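You operate a simulated robot arm through the tools that you are given. There is no shell and no other tool. Be economical: measure what you need, move in short steps, check, and stop when the job is done.

Carry out the task below with a simulated robot arm. There is one attempt and no reset: what you move stays moved.

JOB
Change the roll to car soap and label the orange bottle.
Fine: old roll onto the free peg, one whole label, roller arm back at the end; the others stay unlabelled.

It is judged by the outcome, as a careful person would: the job done as asked, and still so three seconds after it is handed in. It fails if anything else is knocked over, pushed out of place, dropped, spilled or broken.

ROBOT AND FRAMES
A 7-joint arm with a two-finger parallel gripper, fixed in place. Base frame: the origin is at the foot of the arm, x ahead of it, y to its left, z up; the work surface is at about z = 776. Readings come in mm, rad, newtons and seconds.
With the tool pointing down near the work surface it reaches from about 220 to 680 mm from the base axis. Its first joint turns from -1.152 to 1.152 rad. Payload 2.4 kg.
Tool frame: the origin (TCP) lies between the finger pads and is the grasp point; the fingertips stand 30 mm ahead of it; z points along the fingers, y is the line along which they close. The gripper opens to 94 mm. The fingers are 28 mm wide and 10 mm thick; the gripper's body (50 by 96 mm) begins 55 mm behind the TCP.
Orientation is told as [roll, pitch, yaw] about the base's x, y, z axes, in that order, counted from this pose: with the fingers straight down and closing along the base's y, the tool's x points along the base's -x, its y along +y and its z along -z.

CONTROLS
- The arm moves only by the tool drive_tool. Its argument "series" is a list of rows, each a list of 6 numbers: the shift along the base's x, y, z in mm, then the turn, a rotation vector about the base's x, y, z in rad. In form: [[tx, ty, tz, wx, wy, wz], ...]. A call has 1 to 8 rows; each row shifts and turns the commanded pose from where the row before left it. "claw" is the closure in counts, from 0 (fully open) to 255 (shut), set as the call begins (left out, the last holds). Each row takes 0.2 s and may step no farther than 50 mm and 0.15 rad from the row before; otherwise, or with a gripper value out of range, the whole call is refused. Where a pose cannot be reached the arm comes as near as it can. A force on the tool above 40 N (or 10 N above the force at the start of the call, whichever is more), or a blocked arm, ends the call early, and 0.2 s more pass. Each finger travels about 153 mm/s and halts on what it meets, pressing with about 25 N; the grip force reading is that of the motor and also rises with nothing between the fingers. The clock runs only during rows and for 0.2 s after the last one: add rows that do not move to give the fingers time. It gives the time, the measured TCP pose, the force on the tool (base axes), the opening and the grip force at its end, in the units of the frame above (readings bear some noise).
- Cameras (640 x 400 px; columns grow to the right, rows downward): "scene" is fixed at [36.4, 474.4, 1439.5]; the picture's right is [-0.76, -0.64, 0.00], its down [-0.40, 0.47, -0.79] and it looks along [0.51, -0.60, -0.62] (base axes); focal length 328 px, centre (320, 200). "wrist" rides on the gripper at [76, 14, -103] in the tool frame; the picture's right is [-0.18, 0.98, 0.00], its down [-0.75, -0.14, -0.64] and it looks along [-0.63, -0.12, 0.77] (tool axes); focal length 243 px, centre (320, 200). There is no depth. A picture from a camera that has moved, and an enlarged one, comes with that camera's place and axes in the base frame and with its lens.
- camera(camera): a new picture of that camera. The clock stands still meanwhile.
- close_up(camera, box): a new picture of the part [left, top, right, bottom] of that camera's present view, enlarged. The clock stands still meanwhile.
- sign_off(): hands the job in; it is judged then, once.

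Work in short steps. Places have to be worked out from the pictures, the camera data and where the tool is seen: move nearer, look again, correct. Check each grasp and each placing, and mend what went wrong. You have 120 turns and 84 pictures in all, those below and enlarged ones among them. Open the gripper and draw the arm clear of the work before you hand the job in, unless the task says otherwise; then end with one line.

The tools are called as a command line: name --pt "numbers of a row" for each row, then --argument value for the rest, lists and objects as JSON in quotes. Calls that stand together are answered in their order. drive_tool: Moves the arm, as the interface text tells. Its arguments: {"type":"object","properties":{"series":{"type":"array"},"claw":{"type":"number"}},"required":["series"]} The other tools are called the same way: camera (camera) takes a picture; close_up (camera, box) takes an enlarged picture of a part of a camera's view; sign_off () hands the job in.

At the start:

```text
clock: 0.0
tool_pos: [397.1, 38.1, 1150.7]
tool_rot: [-0.001, 0.0, 0.001]
wrist_force: [-0.1, -0.2, 0.8]
finger_gap: 94.0
grip_force: 0.0
```

scene: 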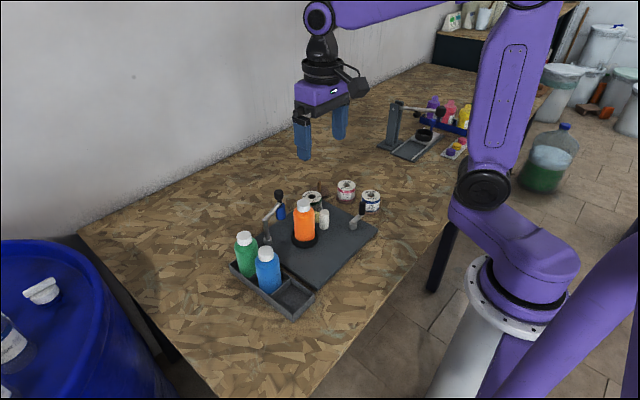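
wrist: 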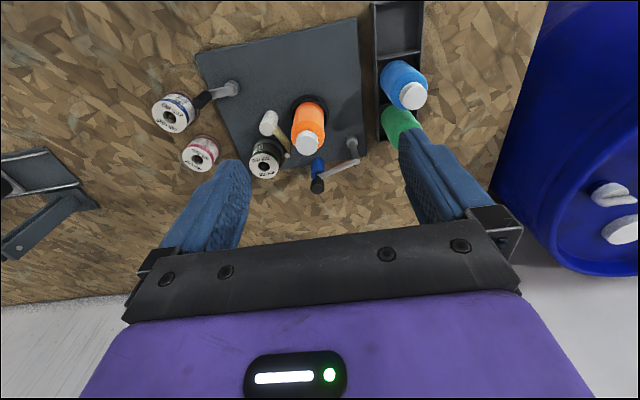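

I see the labeller station with bottles, rolls and a crank; I'll enlarge both views to read the details.

close_up --camera "scene" --box '[220, 160, 400, 320]'

close_up --camera "wrist" --box '[140, 0, 440, 200]'

```text
2.50 times, centred on (310, 240) of scene
camera zoom: at [36.4, 474.4, 1439.5], right [-0.76, -0.64, 0.0], down [-0.4, 0.47, -0.79], along [0.51, -0.6, -0.62], focal length 821 px, centre (345, 100)
```

zoom: 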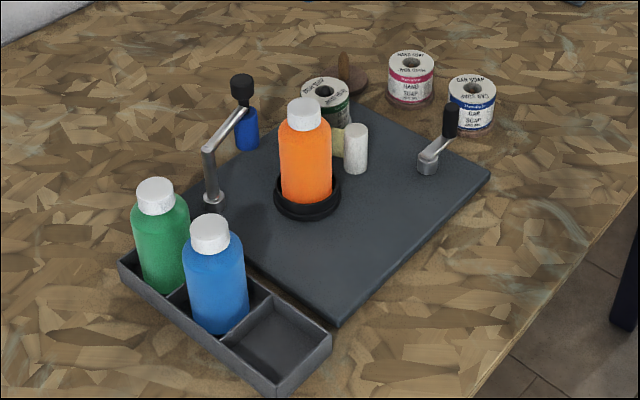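

```text
2.00 times, centred on (290, 100) of wrist
camera zoom: at [319.9, 52.6, 1254.2], right [0.18, 0.98, 0.0], down [0.75, -0.14, 0.64], along [0.63, -0.12, -0.77], focal length 485 px, centre (380, 400)
```

zoom: 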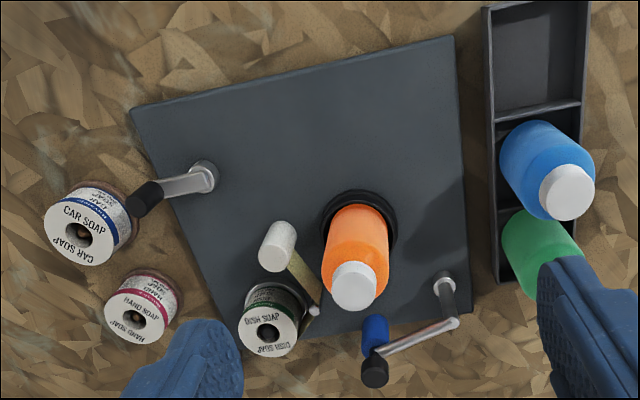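

The orange bottle stands in the turntable, dish soap is on the labeller spindle, and car soap is near (428,-225). I'll move back and lower for a closer look.

drive_tool --pt "-40 -25 -40 0 0 0" --pt "-40 -25 -40 0 0 0" --pt "-20 0 -30 0 0 0"

camera --camera "wrist"

```text
refused: row 1 steps farther than a row can; nothing moved
```

```text
79 pictures are left
camera wrist: at [319.9, 52.6, 1254.2], right [0.18, 0.98, 0.0], down [0.75, -0.14, 0.64], along [0.63, -0.12, -0.77], focal length 243 px, centre (320, 200)
```

wrist: 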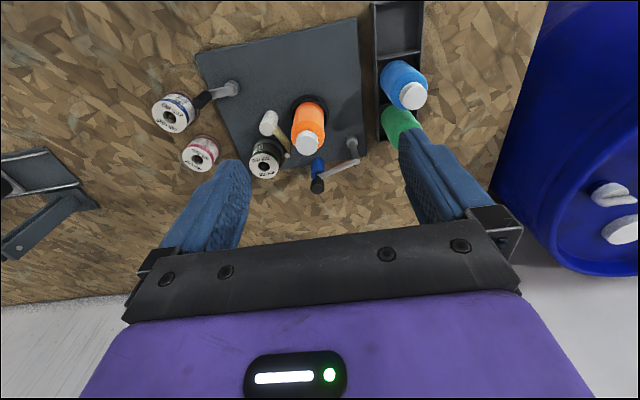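

The step was too long; same move in smaller rows.

drive_tool --pt "-25 -20 -30 0 0 0" --pt "-25 -20 -30 0 0 0" --pt "-25 -20 -30 0 0 0" --pt "-15 -10 -20 0 0 0"

close_up --camera "wrist" --box '[140, 0, 500, 225]'

```text
clock: 1.0
tool_pos: [307.0, -31.7, 1039.9]
tool_rot: [0.001, 0.001, 0.0]
wrist_force: [-1.0, -1.1, 0.2]
finger_gap: 94.0
grip_force: 0.1
```

```text
1.78 times, centred on (320, 112) of wrist
camera zoom: at [230.5, -17.3, 1142.5], right [0.18, 0.98, 0.0], down [0.75, -0.14, 0.64], along [0.63, -0.12, -0.77], focal length 431 px, centre (320, 356)
```

zoom: 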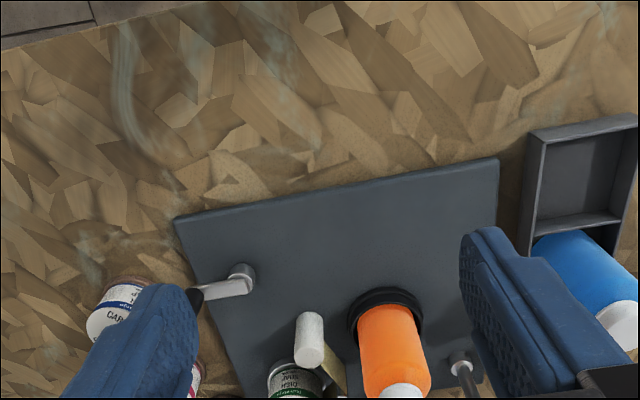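

The fingers hide the spindle; I'll move forward over the machine so it appears in the clear part of the picture.

drive_tool --pt "45 -10 0 0 0 0" --pt "45 0 0 0 0 0" --pt "45 0 0 0 0 0"

close_up --camera "wrist" --box '[140, 0, 500, 225]'

close_up --camera "scene" --box '[260, 175, 380, 250]'

```text
clock: 1.8
tool_pos: [443.5, -40.4, 1040.3]
tool_rot: [-0.001, 0.0, -0.001]
wrist_force: [-1.3, 0.4, 0.7]
finger_gap: 94.2
grip_force: 0.1
```

```text
1.78 times, centred on (320, 112) of wrist
camera zoom: at [366.2, -25.4, 1142.7], right [0.18, 0.98, 0.0], down [0.75, -0.14, 0.64], along [0.63, -0.12, -0.77], focal length 431 px, centre (320, 356)
```

zoom: 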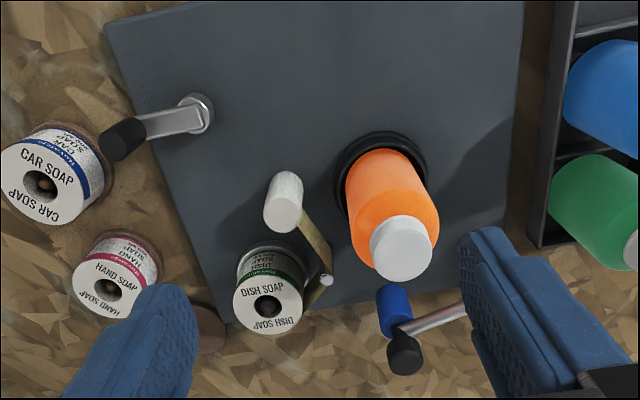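

```text
5.33 times, centred on (320, 212) of scene
camera zoom: at [36.4, 474.4, 1439.5], right [-0.76, -0.64, 0.0], down [-0.4, 0.47, -0.79], along [0.51, -0.6, -0.62], focal length 1751 px, centre (320, 133)
```

zoom: 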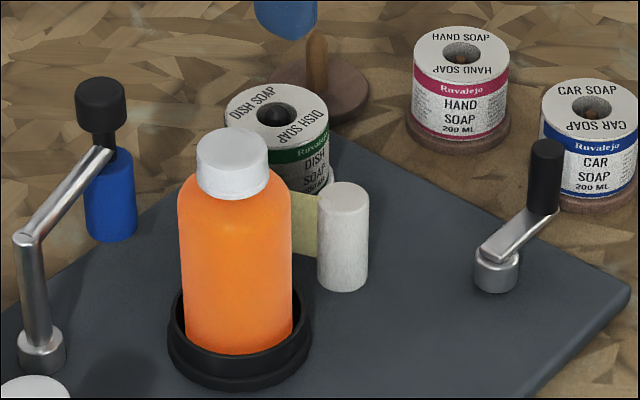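

The web runs roll → thin pin → white spool, the crank is at about (415,-119), and the roller arm pivots at about (560,76). I'll turn the tool 90° (closing along x suits all pegs) and go over the rolls for exact positions.

drive_tool --pt "10 -20 0 0 0 0.14" --pt "10 -20 0 0 0 0.14" --pt "10 -20 0 0 0 0.14" --pt "10 -20 0 0 0 0.14" --pt "10 -20 0 0 0 0.14" --pt "10 -10 0 0 0 0.14" --claw 49

drive_tool --pt "0 0 0 0 0 0.1462" --pt "0 0 0 0 0 0.1462" --pt "0 0 0 0 0 0.1462" --pt "0 0 0 0 0 0.1462" --pt "0 0 0 0 0 0.146" --pt "0 0 0 0 0 0"

camera --camera "wrist"

```text
clock: 3.2
tool_pos: [502.1, -152.3, 1040.4]
tool_rot: [0.0, 0.0, 0.843]
wrist_force: [-0.3, 0.1, 0.3]
finger_gap: 75.6
grip_force: 0.0
```

```text
clock: 4.6
tool_pos: [502.0, -152.4, 1040.9]
tool_rot: [0.0, 0.001, 1.575]
wrist_force: [0.1, -0.3, 1.1]
finger_gap: 76.0
grip_force: 0.1
```

```text
75 pictures are left
camera wrist: at [487.1, -228.0, 1144.4], right [-0.98, 0.18, 0.0], down [0.14, 0.75, 0.64], along [0.12, 0.63, -0.77], focal length 243 px, centre (320, 200)
```

wrist: 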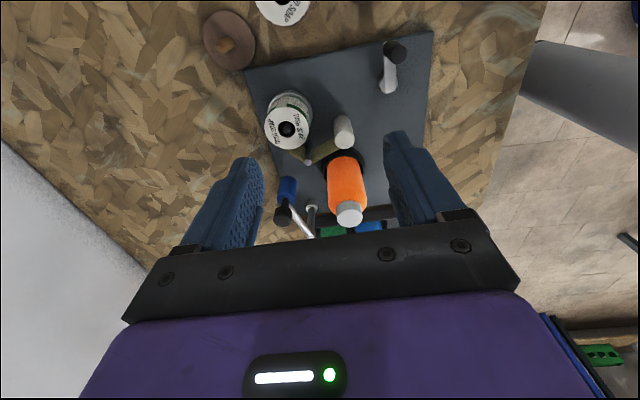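

Yaw 90° reached cleanly. Triangulation puts the dish roll at (555,-105), top about 840; I'll go above it and check the alignment.

drive_tool --pt "25 24 -30 0 0 0" --pt "28 24 -30 0 0 0" --pt "0 0 -30 0 0 0" --pt "0 0 0 0 0 0"

camera --camera "wrist"

```text
clock: 5.6
tool_pos: [555.3, -103.6, 949.3]
tool_rot: [0.0, 0.0, 1.57]
wrist_force: [1.0, 0.6, 0.0]
finger_gap: 76.1
grip_force: 0.0
```

```text
74 pictures are left
camera wrist: at [541.0, -180.0, 1052.4], right [-0.98, 0.18, 0.0], down [0.14, 0.75, 0.64], along [0.12, 0.63, -0.77], focal length 243 px, centre (320, 200)
```

wrist: 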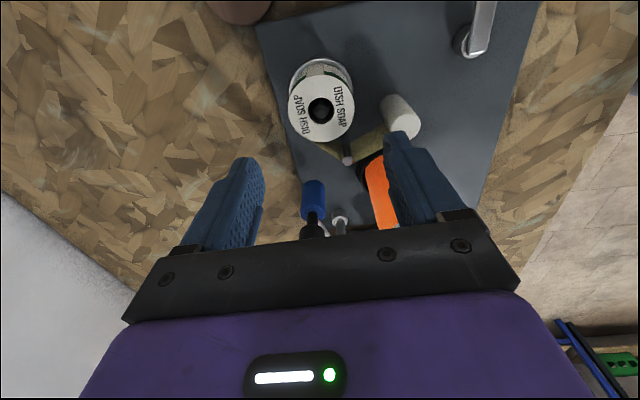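

The roll is centred in the column and only about 2–3 mm further -y. I'll descend over it, staying clear of pin and spool.

drive_tool --pt "0 -2.5 -40 0 0 0" --pt "0 0 -40 0 0 0" --pt "0 0 -20 0 0 0" --pt "0 0 0 0 0 0"

camera --camera "wrist"

close_up --camera "scene" --box '[260, 165, 380, 240]'

```text
clock: 6.6
tool_pos: [555.0, -104.9, 850.7]
tool_rot: [0.0, 0.001, 1.572]
wrist_force: [-0.1, 0.4, -0.8]
finger_gap: 75.9
grip_force: 0.1
```

```text
73 pictures are left
camera wrist: at [540.1, -182.1, 953.5], right [-0.98, 0.18, 0.0], down [0.14, 0.75, 0.64], along [0.12, 0.63, -0.77], focal length 243 px, centre (320, 200)
```

wrist: 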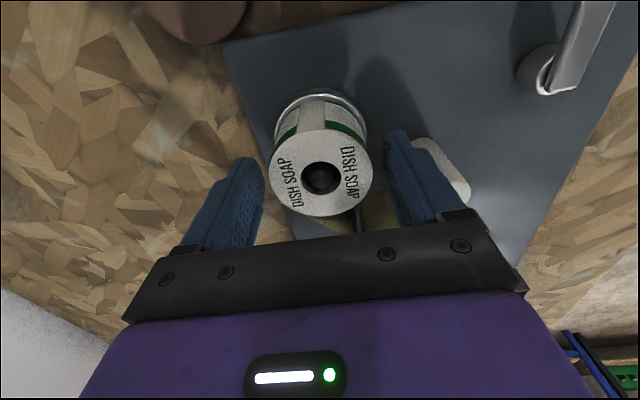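

```text
5.33 times, centred on (320, 202) of scene
camera zoom: at [36.4, 474.4, 1439.5], right [-0.76, -0.64, 0.0], down [-0.4, 0.47, -0.79], along [0.51, -0.6, -0.62], focal length 1751 px, centre (320, 187)
```

zoom: 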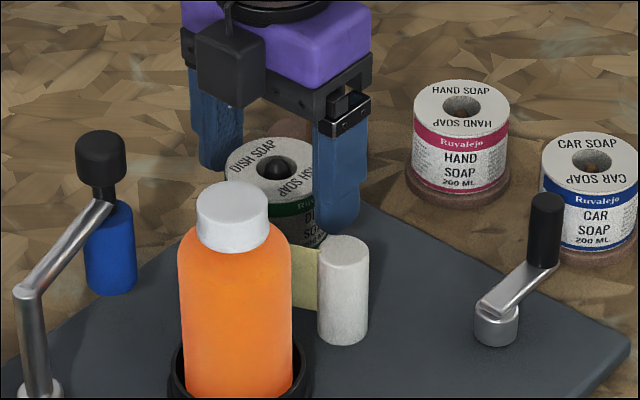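

Roll is centred between the fingers. Lower 22 mm and close.

drive_tool --pt "0 0 -22 0 0 0" --pt "0 0 0 0 0 0"

drive_tool --pt "0 0 0 0 0 0" --pt "0 0 0 0 0 0" --pt "0 0 0 0 0 0" --claw 160

```text
clock: 7.2
tool_pos: [554.7, -107.5, 829.3]
tool_rot: [0.0, 0.0, 1.572]
wrist_force: [-0.1, -0.1, 0.0]
finger_gap: 76.3
grip_force: 0.1
```

```text
clock: 8.0
tool_pos: [554.8, -105.4, 829.7]
tool_rot: [0.0, 0.0, 1.572]
wrist_force: [-0.2, 0.5, 0.4]
finger_gap: 55.9
grip_force: 25.0
```

Gripped at 56 mm. Lifting gently straight up, watching the force.

drive_tool --pt "0 0 10 0 0 0" --pt "0 0 15 0 0 0" --pt "0 0 20 0 0 0" --pt "0 0 25 0 0 0" --pt "0 0 20 0 0 0" --pt "0 0 0 0 0 0"

camera --camera "wrist"

close_up --camera "scene" --box '[260, 145, 380, 220]'

```text
clock: 9.4
tool_pos: [554.9, -105.7, 918.3]
tool_rot: [-0.001, 0.0, 1.571]
wrist_force: [0.8, 0.5, 0.5]
finger_gap: 34.9
grip_force: 0.1
```

```text
71 pictures are left
camera wrist: at [539.6, -182.3, 1021.6], right [-0.98, 0.18, 0.0], down [0.14, 0.75, 0.64], along [0.12, 0.63, -0.77], focal length 243 px, centre (320, 200)
```

wrist: 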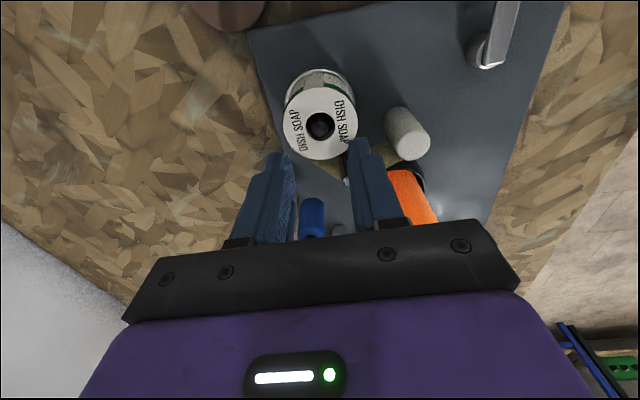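

```text
5.33 times, centred on (320, 182) of scene
camera zoom: at [36.4, 474.4, 1439.5], right [-0.76, -0.64, 0.0], down [-0.4, 0.47, -0.79], along [0.51, -0.6, -0.62], focal length 1751 px, centre (320, 293)
```

zoom: 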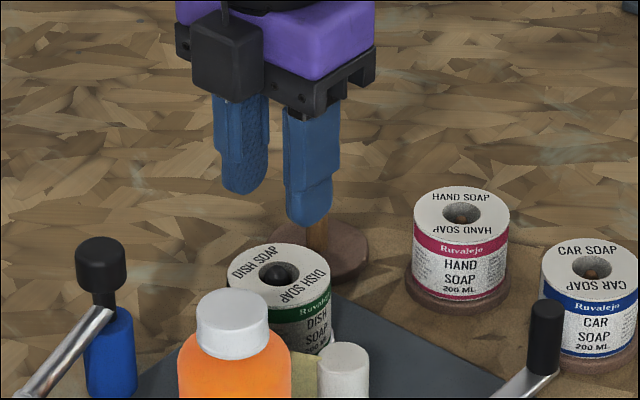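

The roll slipped out of the grip and stayed on its spindle. I'll look closely at how it is held.

close_up --camera "wrist" --box '[260, 50, 450, 169]'

close_up --camera "scene" --box '[290, 180, 354, 220]'

```text
3.36 times, centred on (355, 110) of wrist
camera zoom: at [539.6, -182.3, 1021.6], right [-0.98, 0.18, 0.0], down [0.14, 0.75, 0.64], along [0.12, 0.63, -0.77], focal length 816 px, centre (202, 504)
```

zoom: 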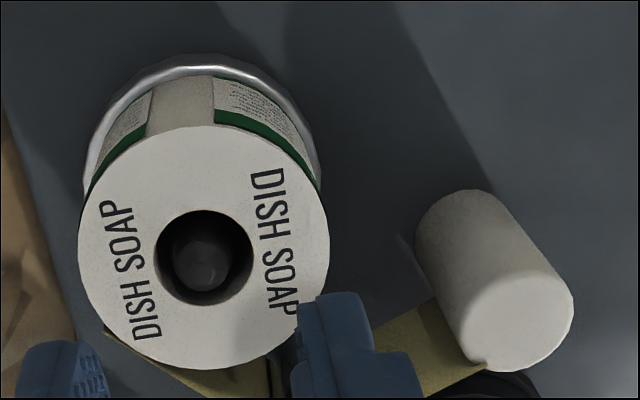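

```text
10.00 times, centred on (322, 200) of scene
camera zoom: at [36.4, 474.4, 1439.5], right [-0.76, -0.64, 0.0], down [-0.4, 0.47, -0.79], along [0.51, -0.6, -0.62], focal length 3283 px, centre (300, 200)
```

zoom: 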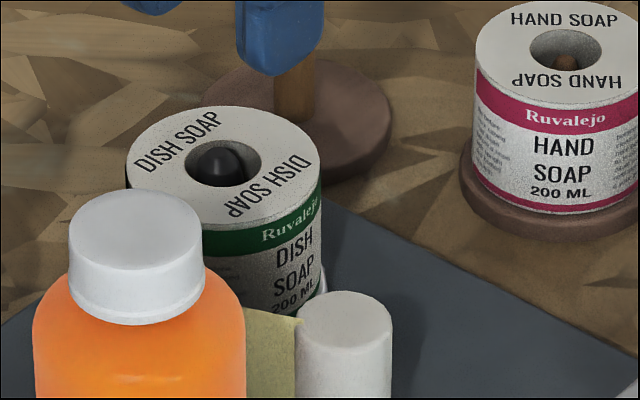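

Nothing visibly locks it; it sits on a metal disc with a loose black spindle. I'll grip again, lower and fully commanded shut, then lift very slowly to read the forces.

drive_tool --pt "0 -1 0 0 0 0" --pt "-1 0 0 0 0 0" --pt "0 0 -35 0 0 0" --pt "0 0 -35 0 0 0" --pt "0 0 -24 0 0 0" --pt "0 0 0 0 0 0" --claw 49

drive_tool --pt "0 0 0 0 0 0" --pt "0 0 0 0 0 0" --pt "0 0 0 0 0 0" --pt "0 0 0 0 0 0" --claw 255

drive_tool --pt "0 0 2 0 0 0" --pt "0 0 2 0 0 0" --pt "0 0 0 0 0 0"

```text
clock: 10.8
tool_pos: [552.7, -106.8, 825.5]
tool_rot: [0.001, -0.002, 1.57]
wrist_force: [0.1, 0.3, 0.8]
finger_gap: 76.3
grip_force: 0.0
```

```text
clock: 11.8
tool_pos: [553.9, -106.3, 824.8]
tool_rot: [-0.002, -0.001, 1.571]
wrist_force: [15.8, -1.3, -20.2]
finger_gap: 62.8
grip_force: 45.4
```

```text
clock: 12.2
tool_pos: [555.4, -106.7, 823.8]
tool_rot: [-0.007, 0.003, 1.57]
wrist_force: [8.3, -1.0, -10.0]
finger_gap: 62.3
grip_force: 44.8
stopped in row 1: the force on the tool passed its limit (the readings are from after the stop); the commanded pose is now the measured one
```

The gap of 62.8 shows the tips caught the wider metal disc. I'll release, rise to about TCP z 834 and grip only the roll.

drive_tool --pt "0 0 0 0 0 0" --pt "0 0 0 0 0 0" --pt "-2 0 10 0 0 0" --pt "0 0 0 0 0 0" --claw 49

drive_tool --pt "0 0 0 0 0 0" --pt "0 0 0 0 0 0" --pt "0 0 0 0 0 0" --pt "0 0 0 0 0 0" --claw 255

drive_tool --pt "0 0 2 0 0 0" --pt "0 0 2 0 0 0" --pt "0 0 0 0 0 0"

camera --camera "wrist"

```text
clock: 13.2
tool_pos: [551.7, -105.6, 834.8]
tool_rot: [-0.006, 0.001, 1.57]
wrist_force: [-0.3, -0.3, 0.0]
finger_gap: 76.0
grip_force: 0.0
```

```text
clock: 14.2
tool_pos: [553.1, -105.2, 834.8]
tool_rot: [-0.005, 0.001, 1.571]
wrist_force: [1.5, -0.6, 3.1]
finger_gap: 55.9
grip_force: 25.2
```

```text
clock: 15.0
tool_pos: [553.2, -106.0, 839.2]
tool_rot: [-0.004, 0.001, 1.571]
wrist_force: [0.3, -0.8, -0.4]
finger_gap: 55.9
grip_force: 24.9
```

```text
67 pictures are left
camera wrist: at [536.9, -182.4, 942.4], right [-0.98, 0.18, 0.0], down [0.14, 0.75, 0.64], along [0.12, 0.63, -0.77], focal length 243 px, centre (320, 200)
```

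wrist: 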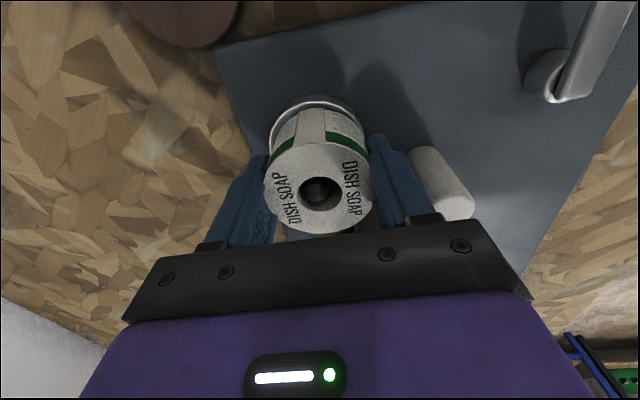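

Force is near zero and it still grips 55.9 mm. I'll continue slowly and see whether the roll stays fixed in the picture.

drive_tool --pt "0 0 2 0 0 0" --pt "0 0 2 0 0 0" --pt "0 0 2 0 0 0" --pt "0 0 2 0 0 0" --pt "0 0 2 0 0 0" --pt "0 0 2 0 0 0" --pt "0 0 2 0 0 0"

camera --camera "wrist"

```text
clock: 16.6
tool_pos: [551.8, -106.1, 853.3]
tool_rot: [-0.005, 0.001, 1.572]
wrist_force: [0.3, -0.8, -0.8]
finger_gap: 55.8
grip_force: 24.6
```

```text
66 pictures are left
camera wrist: at [536.6, -181.9, 956.3], right [-0.98, 0.18, -0.01], down [0.14, 0.75, 0.64], along [0.12, 0.63, -0.77], focal length 243 px, centre (320, 200)
```

wrist: 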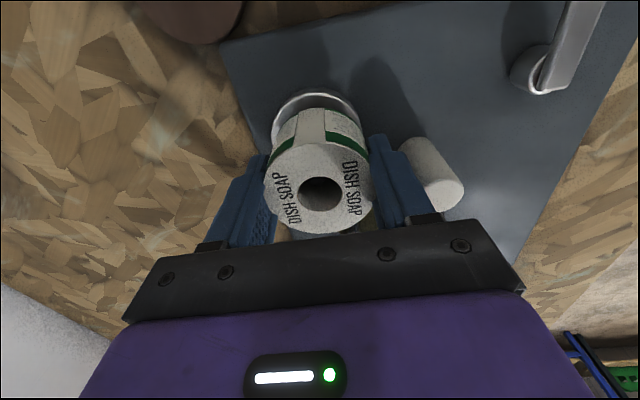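

The roll is now rising off the spindle with the gripper. Continue slowly until clear.

drive_tool --pt "0 0 3 0 0 0" --pt "0 0 4 0 0 0" --pt "0 0 5 0 0 0" --pt "0 0 6 0 0 0" --pt "0 0 7 0 0 0" --pt "0 0 8 0 0 0" --pt "0 0 8 0 0 0" --pt "0 0 4 0 0 0"

camera --camera "wrist"

close_up --camera "scene" --box '[260, 145, 380, 220]'

```text
clock: 18.4
tool_pos: [552.0, -105.6, 899.1]
tool_rot: [-0.004, 0.002, 1.57]
wrist_force: [0.7, -0.3, -1.7]
finger_gap: 55.9
grip_force: 24.4
```

```text
65 pictures are left
camera wrist: at [536.2, -182.0, 1001.8], right [-0.98, 0.18, 0.0], down [0.14, 0.75, 0.64], along [0.12, 0.63, -0.77], focal length 243 px, centre (320, 200)
```

wrist: 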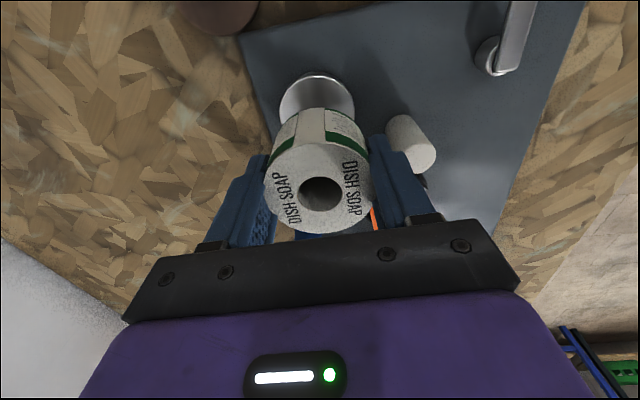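

```text
5.33 times, centred on (320, 182) of scene
camera zoom: at [36.4, 474.4, 1439.5], right [-0.76, -0.64, 0.0], down [-0.4, 0.47, -0.79], along [0.51, -0.6, -0.62], focal length 1751 px, centre (320, 293)
```

zoom: 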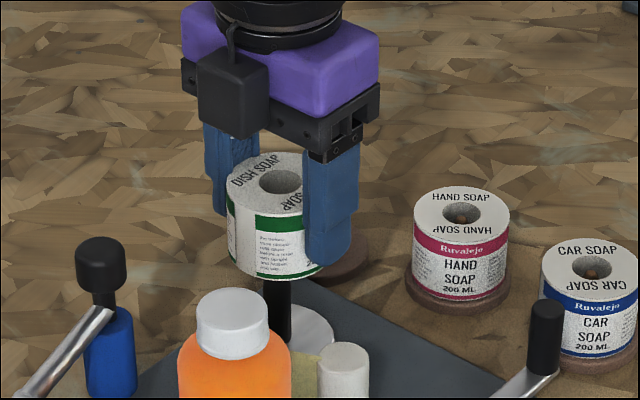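

The old roll is clear of the spindle. Moving toward the free peg and looking at it from nearby before going over it.

drive_tool --pt "10 -8 8 0 0 0" --pt "14 -12 8 0 0 0" --pt "14 -12 8 0 0 0" --pt "10 -10 6 0 0 0" --pt "0 0 0 0 0 0"

camera --camera "wrist"

close_up --camera "scene" --box '[260, 145, 380, 220]'

```text
clock: 19.6
tool_pos: [599.0, -148.8, 929.9]
tool_rot: [-0.005, 0.001, 1.57]
wrist_force: [0.3, -0.5, -1.3]
finger_gap: 55.7
grip_force: 25.1
```

```text
63 pictures are left
camera wrist: at [583.7, -224.3, 1032.0], right [-0.98, 0.18, 0.0], down [0.14, 0.75, 0.64], along [0.12, 0.63, -0.77], focal length 243 px, centre (320, 200)
```

wrist: 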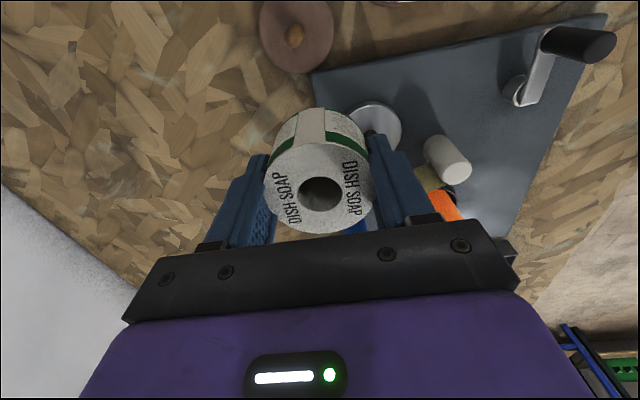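

```text
5.33 times, centred on (320, 182) of scene
camera zoom: at [36.5, 474.4, 1439.5], right [-0.76, -0.64, 0.0], down [-0.4, 0.47, -0.79], along [0.51, -0.6, -0.62], focal length 1751 px, centre (320, 293)
```

zoom: 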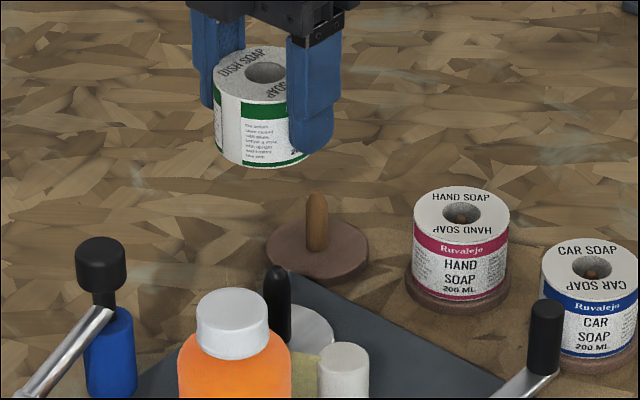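

Closer look at the peg for its exact axis.

close_up --camera "wrist" --box '[240, 0, 368, 80]'

```text
5.00 times, centred on (304, 40) of wrist
camera zoom: at [583.7, -224.3, 1032.0], right [-0.98, 0.18, 0.0], down [0.14, 0.75, 0.64], along [0.12, 0.63, -0.77], focal length 1213 px, centre (400, 1000)
```

zoom: 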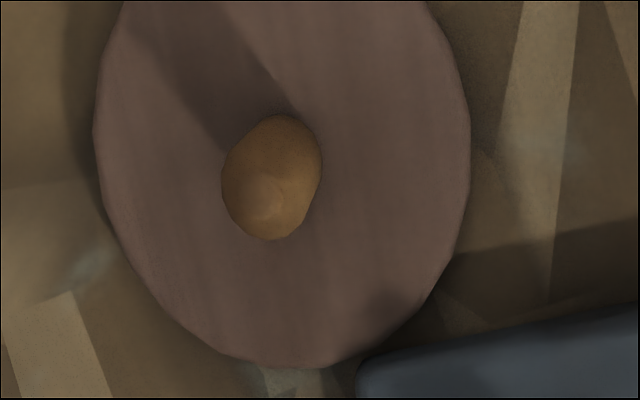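

Peg axis is about (606.5,-204.5). Moving over it at this height and checking.

drive_tool --pt "2 -14 0 0 0 0" --pt "2 -14 0 0 0 0" --pt "2 -14 0 0 0 0" --pt "1.5 -13 0 0 0 0" --pt "0 0 0 0 0 0" --pt "0 0 0 0 0 0"

close_up --camera "scene" --box '[260, 145, 380, 220]'

```text
clock: 21.0
tool_pos: [605.6, -203.0, 929.4]
tool_rot: [-0.006, -0.001, 1.57]
wrist_force: [0.6, -0.1, -1.3]
finger_gap: 56.0
grip_force: 25.0
```

```text
5.33 times, centred on (320, 182) of scene
camera zoom: at [36.5, 474.4, 1439.5], right [-0.76, -0.64, 0.0], down [-0.4, 0.47, -0.79], along [0.51, -0.6, -0.62], focal length 1751 px, centre (320, 293)
```

zoom: 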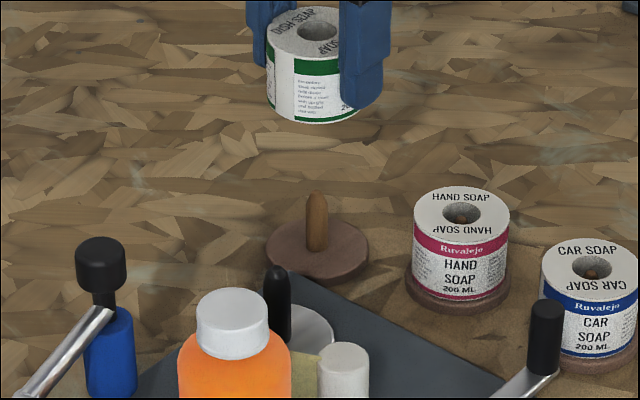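

Lateral alignment matches in the scene view. Lower to just above the peg tip and check again.

drive_tool --pt "0.5 -1 -15 0 0 0" --pt "0 0 -15 0 0 0" --pt "0 0 -14 0 0 0" --pt "0 0 0 0 0 0"

close_up --camera "scene" --box '[290, 155, 354, 195]'

camera --camera "wrist"

```text
clock: 22.0
tool_pos: [607.6, -205.6, 884.8]
tool_rot: [-0.005, -0.001, 1.57]
wrist_force: [-0.8, 0.5, -0.9]
finger_gap: 55.7
grip_force: 25.2
```

```text
10.00 times, centred on (322, 175) of scene
camera zoom: at [36.5, 474.4, 1439.5], right [-0.76, -0.64, 0.0], down [-0.4, 0.47, -0.79], along [0.51, -0.6, -0.62], focal length 3283 px, centre (300, 450)
```

zoom: 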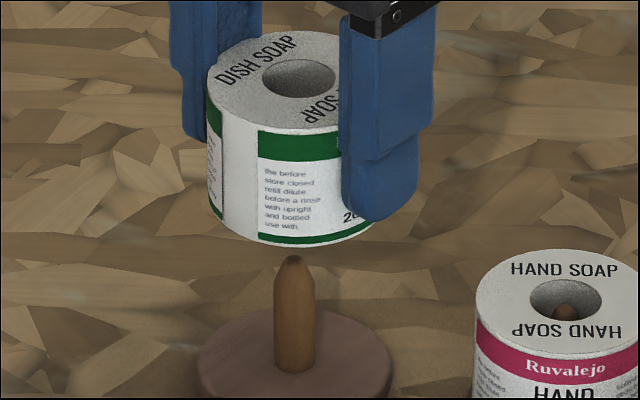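

```text
58 pictures are left
camera wrist: at [592.2, -281.1, 987.2], right [-0.98, 0.18, -0.01], down [0.14, 0.75, 0.64], along [0.12, 0.63, -0.77], focal length 243 px, centre (320, 200)
```

wrist: 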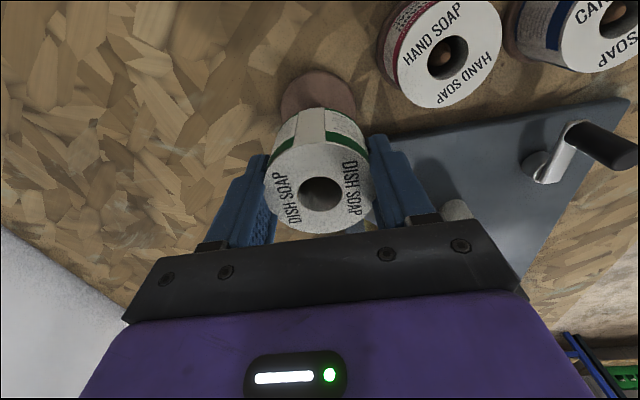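

Off by about 2 mm at most; small correction and slow descent with the hole over the peg.

drive_tool --pt "0.5 1.3 0 0 0 0" --pt "0 0 -8 0 0 0" --pt "0 0 -8 0 0 0" --pt "0 0 -8 0 0 0" --pt "0 0 -6 0 0 0" --pt "0 0 0 0 0 0"

close_up --camera "scene" --box '[290, 155, 354, 195]'

```text
clock: 23.4
tool_pos: [609.4, -202.8, 854.6]
tool_rot: [-0.004, -0.001, 1.571]
wrist_force: [-0.1, 0.6, -0.9]
finger_gap: 56.2
grip_force: 25.5
```

```text
10.00 times, centred on (322, 175) of scene
camera zoom: at [36.4, 474.4, 1439.5], right [-0.76, -0.64, 0.0], down [-0.4, 0.47, -0.79], along [0.51, -0.6, -0.62], focal length 3283 px, centre (300, 450)
```

zoom: 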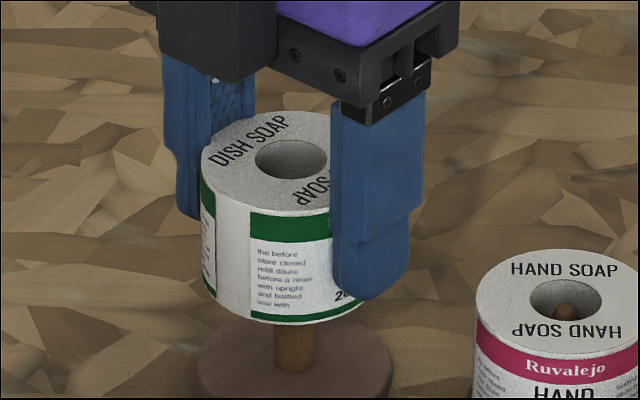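

The peg is entering the hole without force. Continue down until it seats.

drive_tool --pt "-0.5 0 -5 0 0 0" --pt "-0.5 0 -5 0 0 0" --pt "0 0 -3 0 0 0" --pt "0 0 -3 0 0 0" --pt "0 0 0 0 0 0"

close_up --camera "scene" --box '[290, 155, 354, 195]'

```text
clock: 24.6
tool_pos: [608.3, -203.9, 840.1]
tool_rot: [-0.006, 0.001, 1.571]
wrist_force: [0.0, 0.5, -1.1]
finger_gap: 55.6
grip_force: 25.0
```

```text
10.00 times, centred on (322, 175) of scene
camera zoom: at [36.4, 474.4, 1439.5], right [-0.76, -0.64, 0.0], down [-0.4, 0.47, -0.79], along [0.51, -0.6, -0.62], focal length 3283 px, centre (300, 450)
```

zoom: 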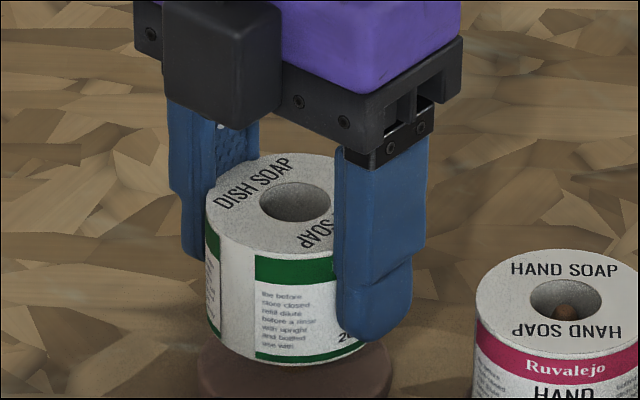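

Still hovering above the disc; continue down gently.

drive_tool --pt "0 0 -2 0 0 0" --pt "0 0 -2 0 0 0" --pt "0 0 -2 0 0 0" --pt "0 0 -2 0 0 0" --pt "0 0 0 0 0 0"

close_up --camera "scene" --box '[290, 155, 354, 195]'

```text
clock: 25.8
tool_pos: [607.5, -202.3, 830.3]
tool_rot: [-0.005, 0.0, 1.572]
wrist_force: [-1.1, 1.3, -1.9]
finger_gap: 55.9
grip_force: 25.0
```

```text
10.00 times, centred on (322, 175) of scene
camera zoom: at [36.4, 474.4, 1439.5], right [-0.76, -0.64, 0.0], down [-0.4, 0.47, -0.79], along [0.51, -0.6, -0.62], focal length 3283 px, centre (300, 450)
```

zoom: 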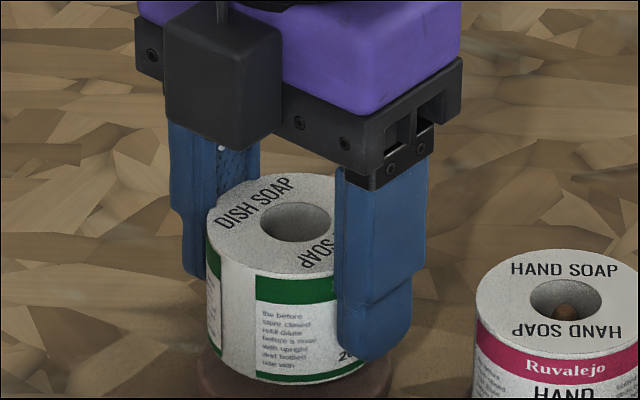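

No contact yet; a few more millimetres.

drive_tool --pt "0 0 -2 0 0 0" --pt "0 0 -2 0 0 0" --pt "0 0 -2 0 0 0" --pt "0 0 0 0 0 0"

close_up --camera "scene" --box '[290, 155, 354, 195]'

```text
clock: 26.8
tool_pos: [607.0, -203.2, 825.5]
tool_rot: [-0.004, 0.0, 1.572]
wrist_force: [0.0, -0.5, -1.7]
finger_gap: 55.9
grip_force: 25.2
```

```text
10.00 times, centred on (322, 175) of scene
camera zoom: at [36.4, 474.4, 1439.5], right [-0.76, -0.64, 0.0], down [-0.4, 0.47, -0.79], along [0.51, -0.6, -0.62], focal length 3283 px, centre (300, 450)
```

zoom: 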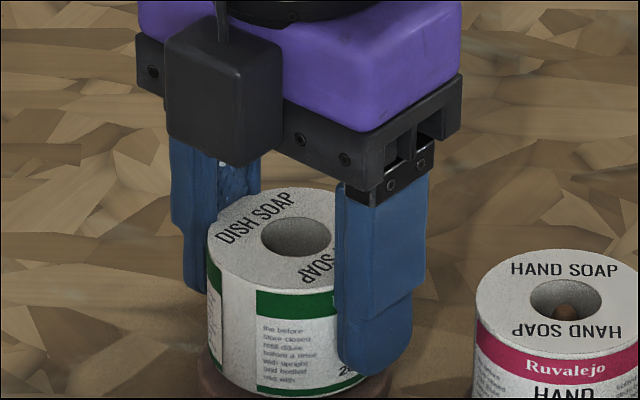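

Continue lowering by small amounts; the roll's bottom extends below the fingertips.

drive_tool --pt "0 0 -2 0 0 0" --pt "0 0 -2 0 0 0" --pt "0 0 0 0 0 0"

close_up --camera "scene" --box '[290, 165, 354, 205]'

```text
clock: 27.6
tool_pos: [606.8, -203.8, 820.5]
tool_rot: [-0.005, 0.0, 1.571]
wrist_force: [-0.7, 0.4, -0.1]
finger_gap: 55.7
grip_force: 25.1
```

```text
10.00 times, centred on (322, 185) of scene
camera zoom: at [36.4, 474.4, 1439.5], right [-0.76, -0.64, 0.0], down [-0.4, 0.47, -0.79], along [0.51, -0.6, -0.62], focal length 3283 px, centre (300, 350)
```

zoom: 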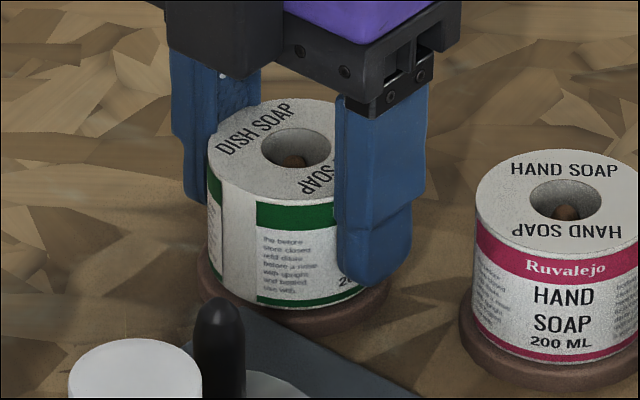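

The peg shows in the hole and the weight has come off the tool: seated. Opening partly, then rising.

drive_tool --pt "0 0 -0.5 0 0 0" --pt "0 0 0 0 0 0" --pt "0 0 0 0 0 0" --claw 52

drive_tool --pt "0 0 20 0 0 0" --pt "0 0 40 0 0 0" --pt "0 0 40 0 0 0" --pt "0 0 0 0 0 0"

close_up --camera "scene" --box '[260, 145, 380, 220]'

```text
clock: 28.4
tool_pos: [606.6, -203.6, 820.1]
tool_rot: [-0.005, 0.0, 1.571]
wrist_force: [-0.5, 0.2, 0.3]
finger_gap: 74.8
grip_force: 0.0
```

```text
clock: 29.4
tool_pos: [607.9, -202.6, 920.7]
tool_rot: [-0.005, 0.0, 1.571]
wrist_force: [-0.2, 0.7, -0.1]
finger_gap: 74.9
grip_force: 0.0
```

```text
5.33 times, centred on (320, 182) of scene
camera zoom: at [36.4, 474.4, 1439.5], right [-0.76, -0.64, 0.0], down [-0.4, 0.47, -0.79], along [0.51, -0.6, -0.62], focal length 1751 px, centre (320, 293)
```

zoom: 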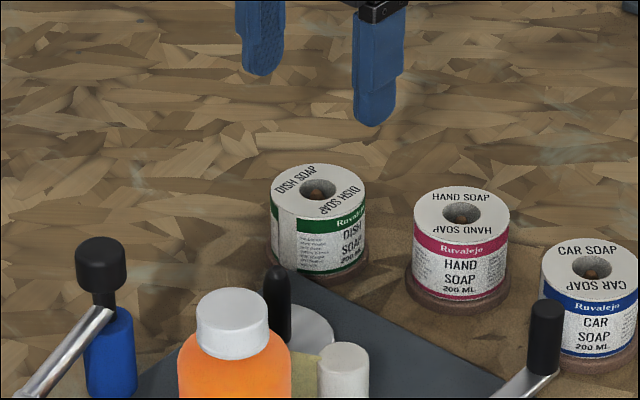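

Old roll sits properly on the free peg. Now to above the car soap roll, about (433,-236).

drive_tool --pt "-44 -8 0 0 0 0" --pt "-44 -8 0 0 0 0" --pt "-44 -8 0 0 0 0" --pt "-42 -9 0 0 0 0" --pt "0 0 0 0 0 0"

camera --camera "wrist"

```text
clock: 30.6
tool_pos: [433.2, -237.1, 920.4]
tool_rot: [-0.005, -0.001, 1.571]
wrist_force: [0.4, -0.2, 0.1]
finger_gap: 74.9
grip_force: 0.0
```

```text
51 pictures are left
camera wrist: at [417.5, -312.7, 1023.9], right [-0.98, 0.18, -0.01], down [0.14, 0.75, 0.64], along [0.12, 0.63, -0.77], focal length 243 px, centre (320, 200)
```

wrist: 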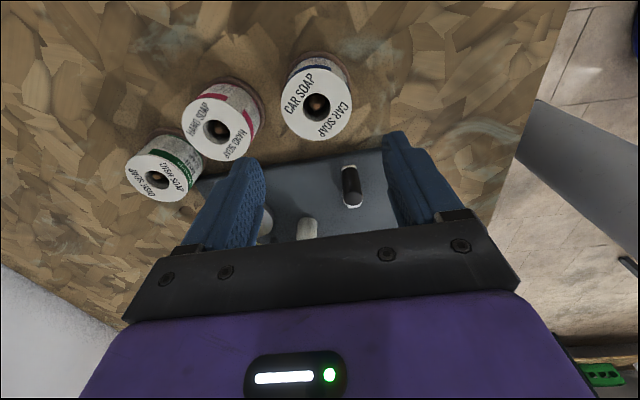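

Car soap centre computes to (432,-248), top about 825. Aligning and descending.

drive_tool --pt "-1.4 -11 0 0 0 0" --pt "0 0 -25 0 0 0" --pt "0 0 -25 0 0 0" --pt "0 0 0 0 0 0"

camera --camera "wrist"

```text
clock: 31.6
tool_pos: [430.8, -248.5, 871.2]
tool_rot: [-0.007, -0.001, 1.571]
wrist_force: [-0.4, 0.2, 0.4]
finger_gap: 74.8
grip_force: 0.2
```

```text
50 pictures are left
camera wrist: at [415.7, -324.6, 972.9], right [-0.98, 0.18, 0.0], down [0.14, 0.75, 0.64], along [0.12, 0.63, -0.77], focal length 243 px, centre (320, 200)
```

wrist: 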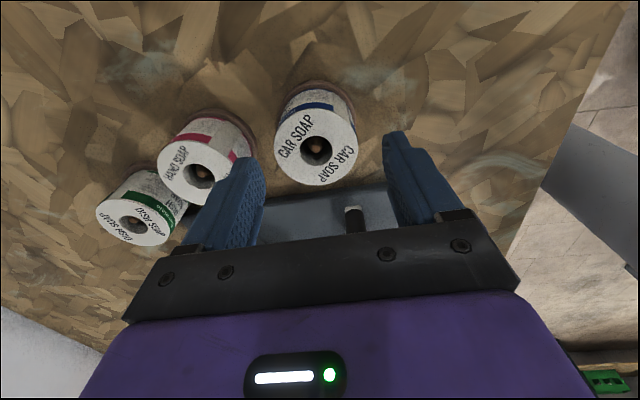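

Small correction (+2.5, +1) and descend to grasp height.

drive_tool --pt "2.5 1 0 0 0 0" --pt "0 0 -20 0 0 0" --pt "0 0 -20 0 0 0" --pt "0 0 -9 0 0 0" --pt "0 0 0 0 0 0"

drive_tool --pt "0 0 0 0 0 0" --pt "0 0 0 0 0 0" --pt "0 0 0 0 0 0" --claw 255

drive_tool --pt "0 0 2 0 0 0" --pt "0 0 2 0 0 0" --pt "0 0 3 0 0 0" --pt "0 0 3 0 0 0" --pt "0 0 4 0 0 0"

camera --camera "wrist"

```text
clock: 32.8
tool_pos: [435.2, -247.1, 821.3]
tool_rot: [-0.007, 0.0, 1.57]
wrist_force: [-0.5, 0.3, 0.1]
finger_gap: 74.7
grip_force: 0.0
```

```text
clock: 33.6
tool_pos: [434.1, -246.3, 820.6]
tool_rot: [-0.005, -0.001, 1.57]
wrist_force: [0.2, -0.3, 1.7]
finger_gap: 55.7
grip_force: 25.2
```

```text
clock: 34.8
tool_pos: [434.5, -245.2, 835.6]
tool_rot: [-0.005, 0.0, 1.57]
wrist_force: [0.2, 0.1, -0.9]
finger_gap: 55.6
grip_force: 24.8
```

```text
49 pictures are left
camera wrist: at [419.4, -321.5, 937.9], right [-0.98, 0.18, 0.0], down [0.14, 0.75, 0.64], along [0.12, 0.63, -0.77], focal length 243 px, centre (320, 200)
```

wrist: 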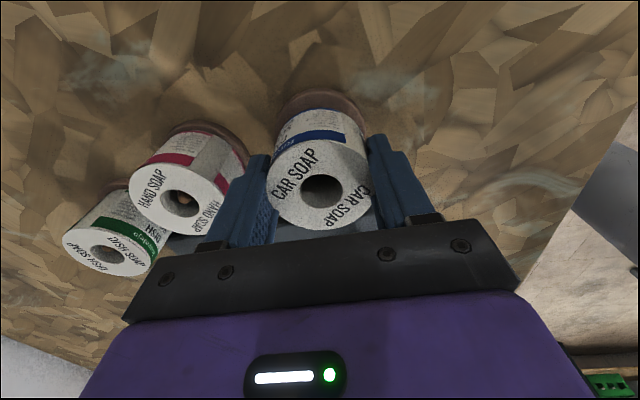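

Car soap is held squarely. Raise and carry it to above the labeller spindle at (553,-106).

drive_tool --pt "0 0 6 0 0 0" --pt "0 0 10 0 0 0" --pt "0 0 15 0 0 0" --pt "0 0 18 0 0 0" --pt "0 0 18 0 0 0" --pt "0 0 12 0 0 0" --pt "0 0 5 0 0 0" --pt "0 0 0 0 0 0"

drive_tool --pt "12 14 0 0 0 0" --pt "20 24 0 0 0 0" --pt "25 30 0 0 0 0" --pt "25 30 0 0 0 0" --pt "20 24 0 0 0 0" --pt "12 12 0 0 0 0" --pt "5 5.5 0 0 0 0" --pt "0 0 0 0 0 0"

close_up --camera "scene" --box '[250, 150, 378, 230]'

camera --camera "wrist"

```text
clock: 36.6
tool_pos: [435.1, -245.8, 919.5]
tool_rot: [-0.005, 0.001, 1.57]
wrist_force: [-0.3, 0.6, -0.5]
finger_gap: 56.1
grip_force: 24.6
```

```text
clock: 38.4
tool_pos: [554.7, -106.6, 919.6]
tool_rot: [-0.006, 0.001, 1.571]
wrist_force: [-0.1, 0.0, -0.5]
finger_gap: 55.7
grip_force: 25.0
```

```text
5.00 times, centred on (314, 190) of scene
camera zoom: at [36.4, 474.4, 1439.5], right [-0.76, -0.64, 0.0], down [-0.4, 0.47, -0.79], along [0.51, -0.6, -0.62], focal length 1642 px, centre (350, 250)
```

zoom: 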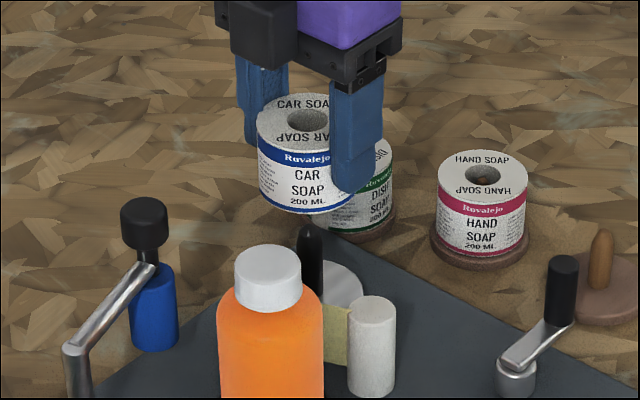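

```text
47 pictures are left
camera wrist: at [539.3, -182.2, 1022.5], right [-0.98, 0.18, 0.0], down [0.14, 0.75, 0.64], along [0.12, 0.63, -0.77], focal length 243 px, centre (320, 200)
```

wrist: 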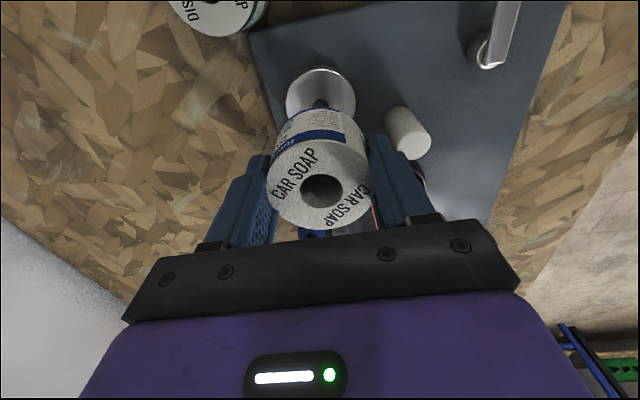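

Well aligned in both views. Lowering slowly onto the spindle.

drive_tool --pt "-0.7 0 -12 0 0 0" --pt "0 0 -12 0 0 0" --pt "0 0 -8 0 0 0" --pt "0 0 -6 0 0 0" --pt "0 0 -6 0 0 0" --pt "0 0 -6 0 0 0" --pt "0 0 0 0 0 0"

close_up --camera "scene" --box '[250, 150, 378, 230]'

```text
clock: 40.0
tool_pos: [552.6, -106.7, 869.4]
tool_rot: [-0.005, 0.001, 1.57]
wrist_force: [0.5, -0.8, -0.9]
finger_gap: 56.0
grip_force: 25.5
```

```text
5.00 times, centred on (314, 190) of scene
camera zoom: at [36.4, 474.4, 1439.5], right [-0.76, -0.64, 0.0], down [-0.4, 0.47, -0.79], along [0.51, -0.6, -0.62], focal length 1642 px, centre (350, 250)
```

zoom: 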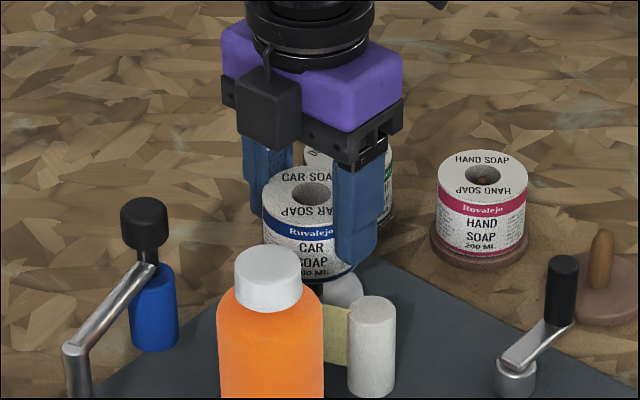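

No force; spindle is inside. Continue down to seat (about TCP 836).

drive_tool --pt "0 0 -8 0 0 0" --pt "0 0 -8 0 0 0" --pt "0 0 -6 0 0 0" --pt "0 0 -4 0 0 0" --pt "0 0 -3 0 0 0" --pt "0 0 -2 0 0 0" --pt "0 0 0 0 0 0"

camera --camera "wrist"

```text
clock: 41.6
tool_pos: [552.3, -106.5, 838.1]
tool_rot: [-0.005, 0.001, 1.57]
wrist_force: [-6.6, 1.0, 20.6]
finger_gap: 56.0
grip_force: 24.7
```

```text
45 pictures are left
camera wrist: at [537.5, -181.8, 941.6], right [-0.98, 0.18, -0.01], down [0.14, 0.75, 0.64], along [0.12, 0.63, -0.77], focal length 243 px, centre (320, 200)
```

wrist: 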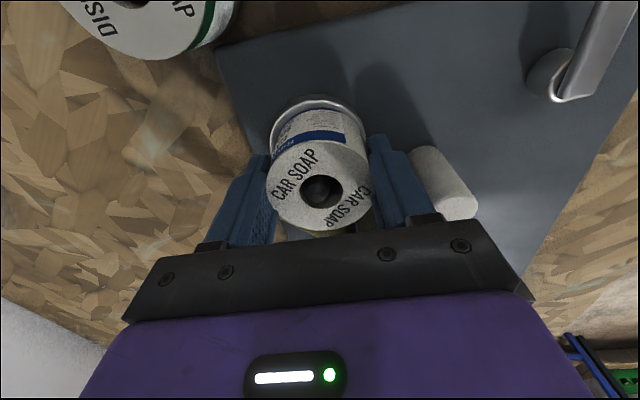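

Contact at about 838 with 20 N. Release and check how it sits.

drive_tool --pt "0 0 0 0 0 0" --pt "0 0 0 0 0 0" --claw 52

drive_tool --pt "0 0 20 0 0 0" --pt "0 0 40 0 0 0" --pt "0 0 40 0 0 0" --pt "0 0 0 0 0 0"

close_up --camera "scene" --box '[250, 170, 378, 250]'

close_up --camera "wrist" --box '[240, 40, 480, 190]'

```text
clock: 42.2
tool_pos: [553.7, -106.4, 837.8]
tool_rot: [-0.003, 0.001, 1.57]
wrist_force: [-0.1, 0.5, 0.7]
finger_gap: 74.8
grip_force: 0.0
```

```text
clock: 43.2
tool_pos: [553.2, -105.8, 938.3]
tool_rot: [-0.005, 0.0, 1.571]
wrist_force: [0.2, 1.0, -0.5]
finger_gap: 74.9
grip_force: 0.2
```

```text
5.00 times, centred on (314, 210) of scene
camera zoom: at [36.4, 474.4, 1439.5], right [-0.76, -0.64, 0.0], down [-0.4, 0.47, -0.79], along [0.51, -0.6, -0.62], focal length 1642 px, centre (350, 150)
```

zoom: 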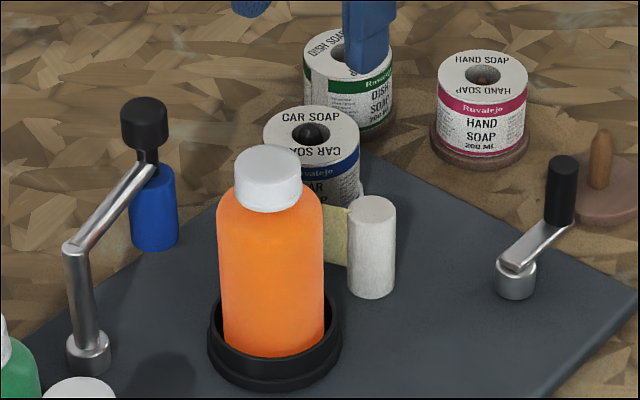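

```text
2.67 times, centred on (360, 115) of wrist
camera zoom: at [538.4, -181.0, 1041.3], right [-0.98, 0.18, 0.0], down [0.14, 0.75, 0.64], along [0.12, 0.63, -0.77], focal length 647 px, centre (213, 427)
```

zoom: 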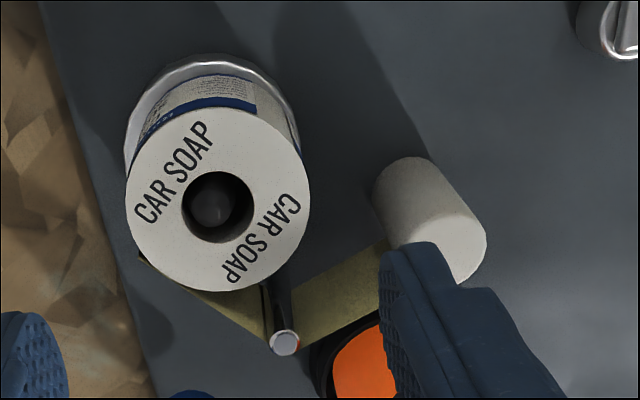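

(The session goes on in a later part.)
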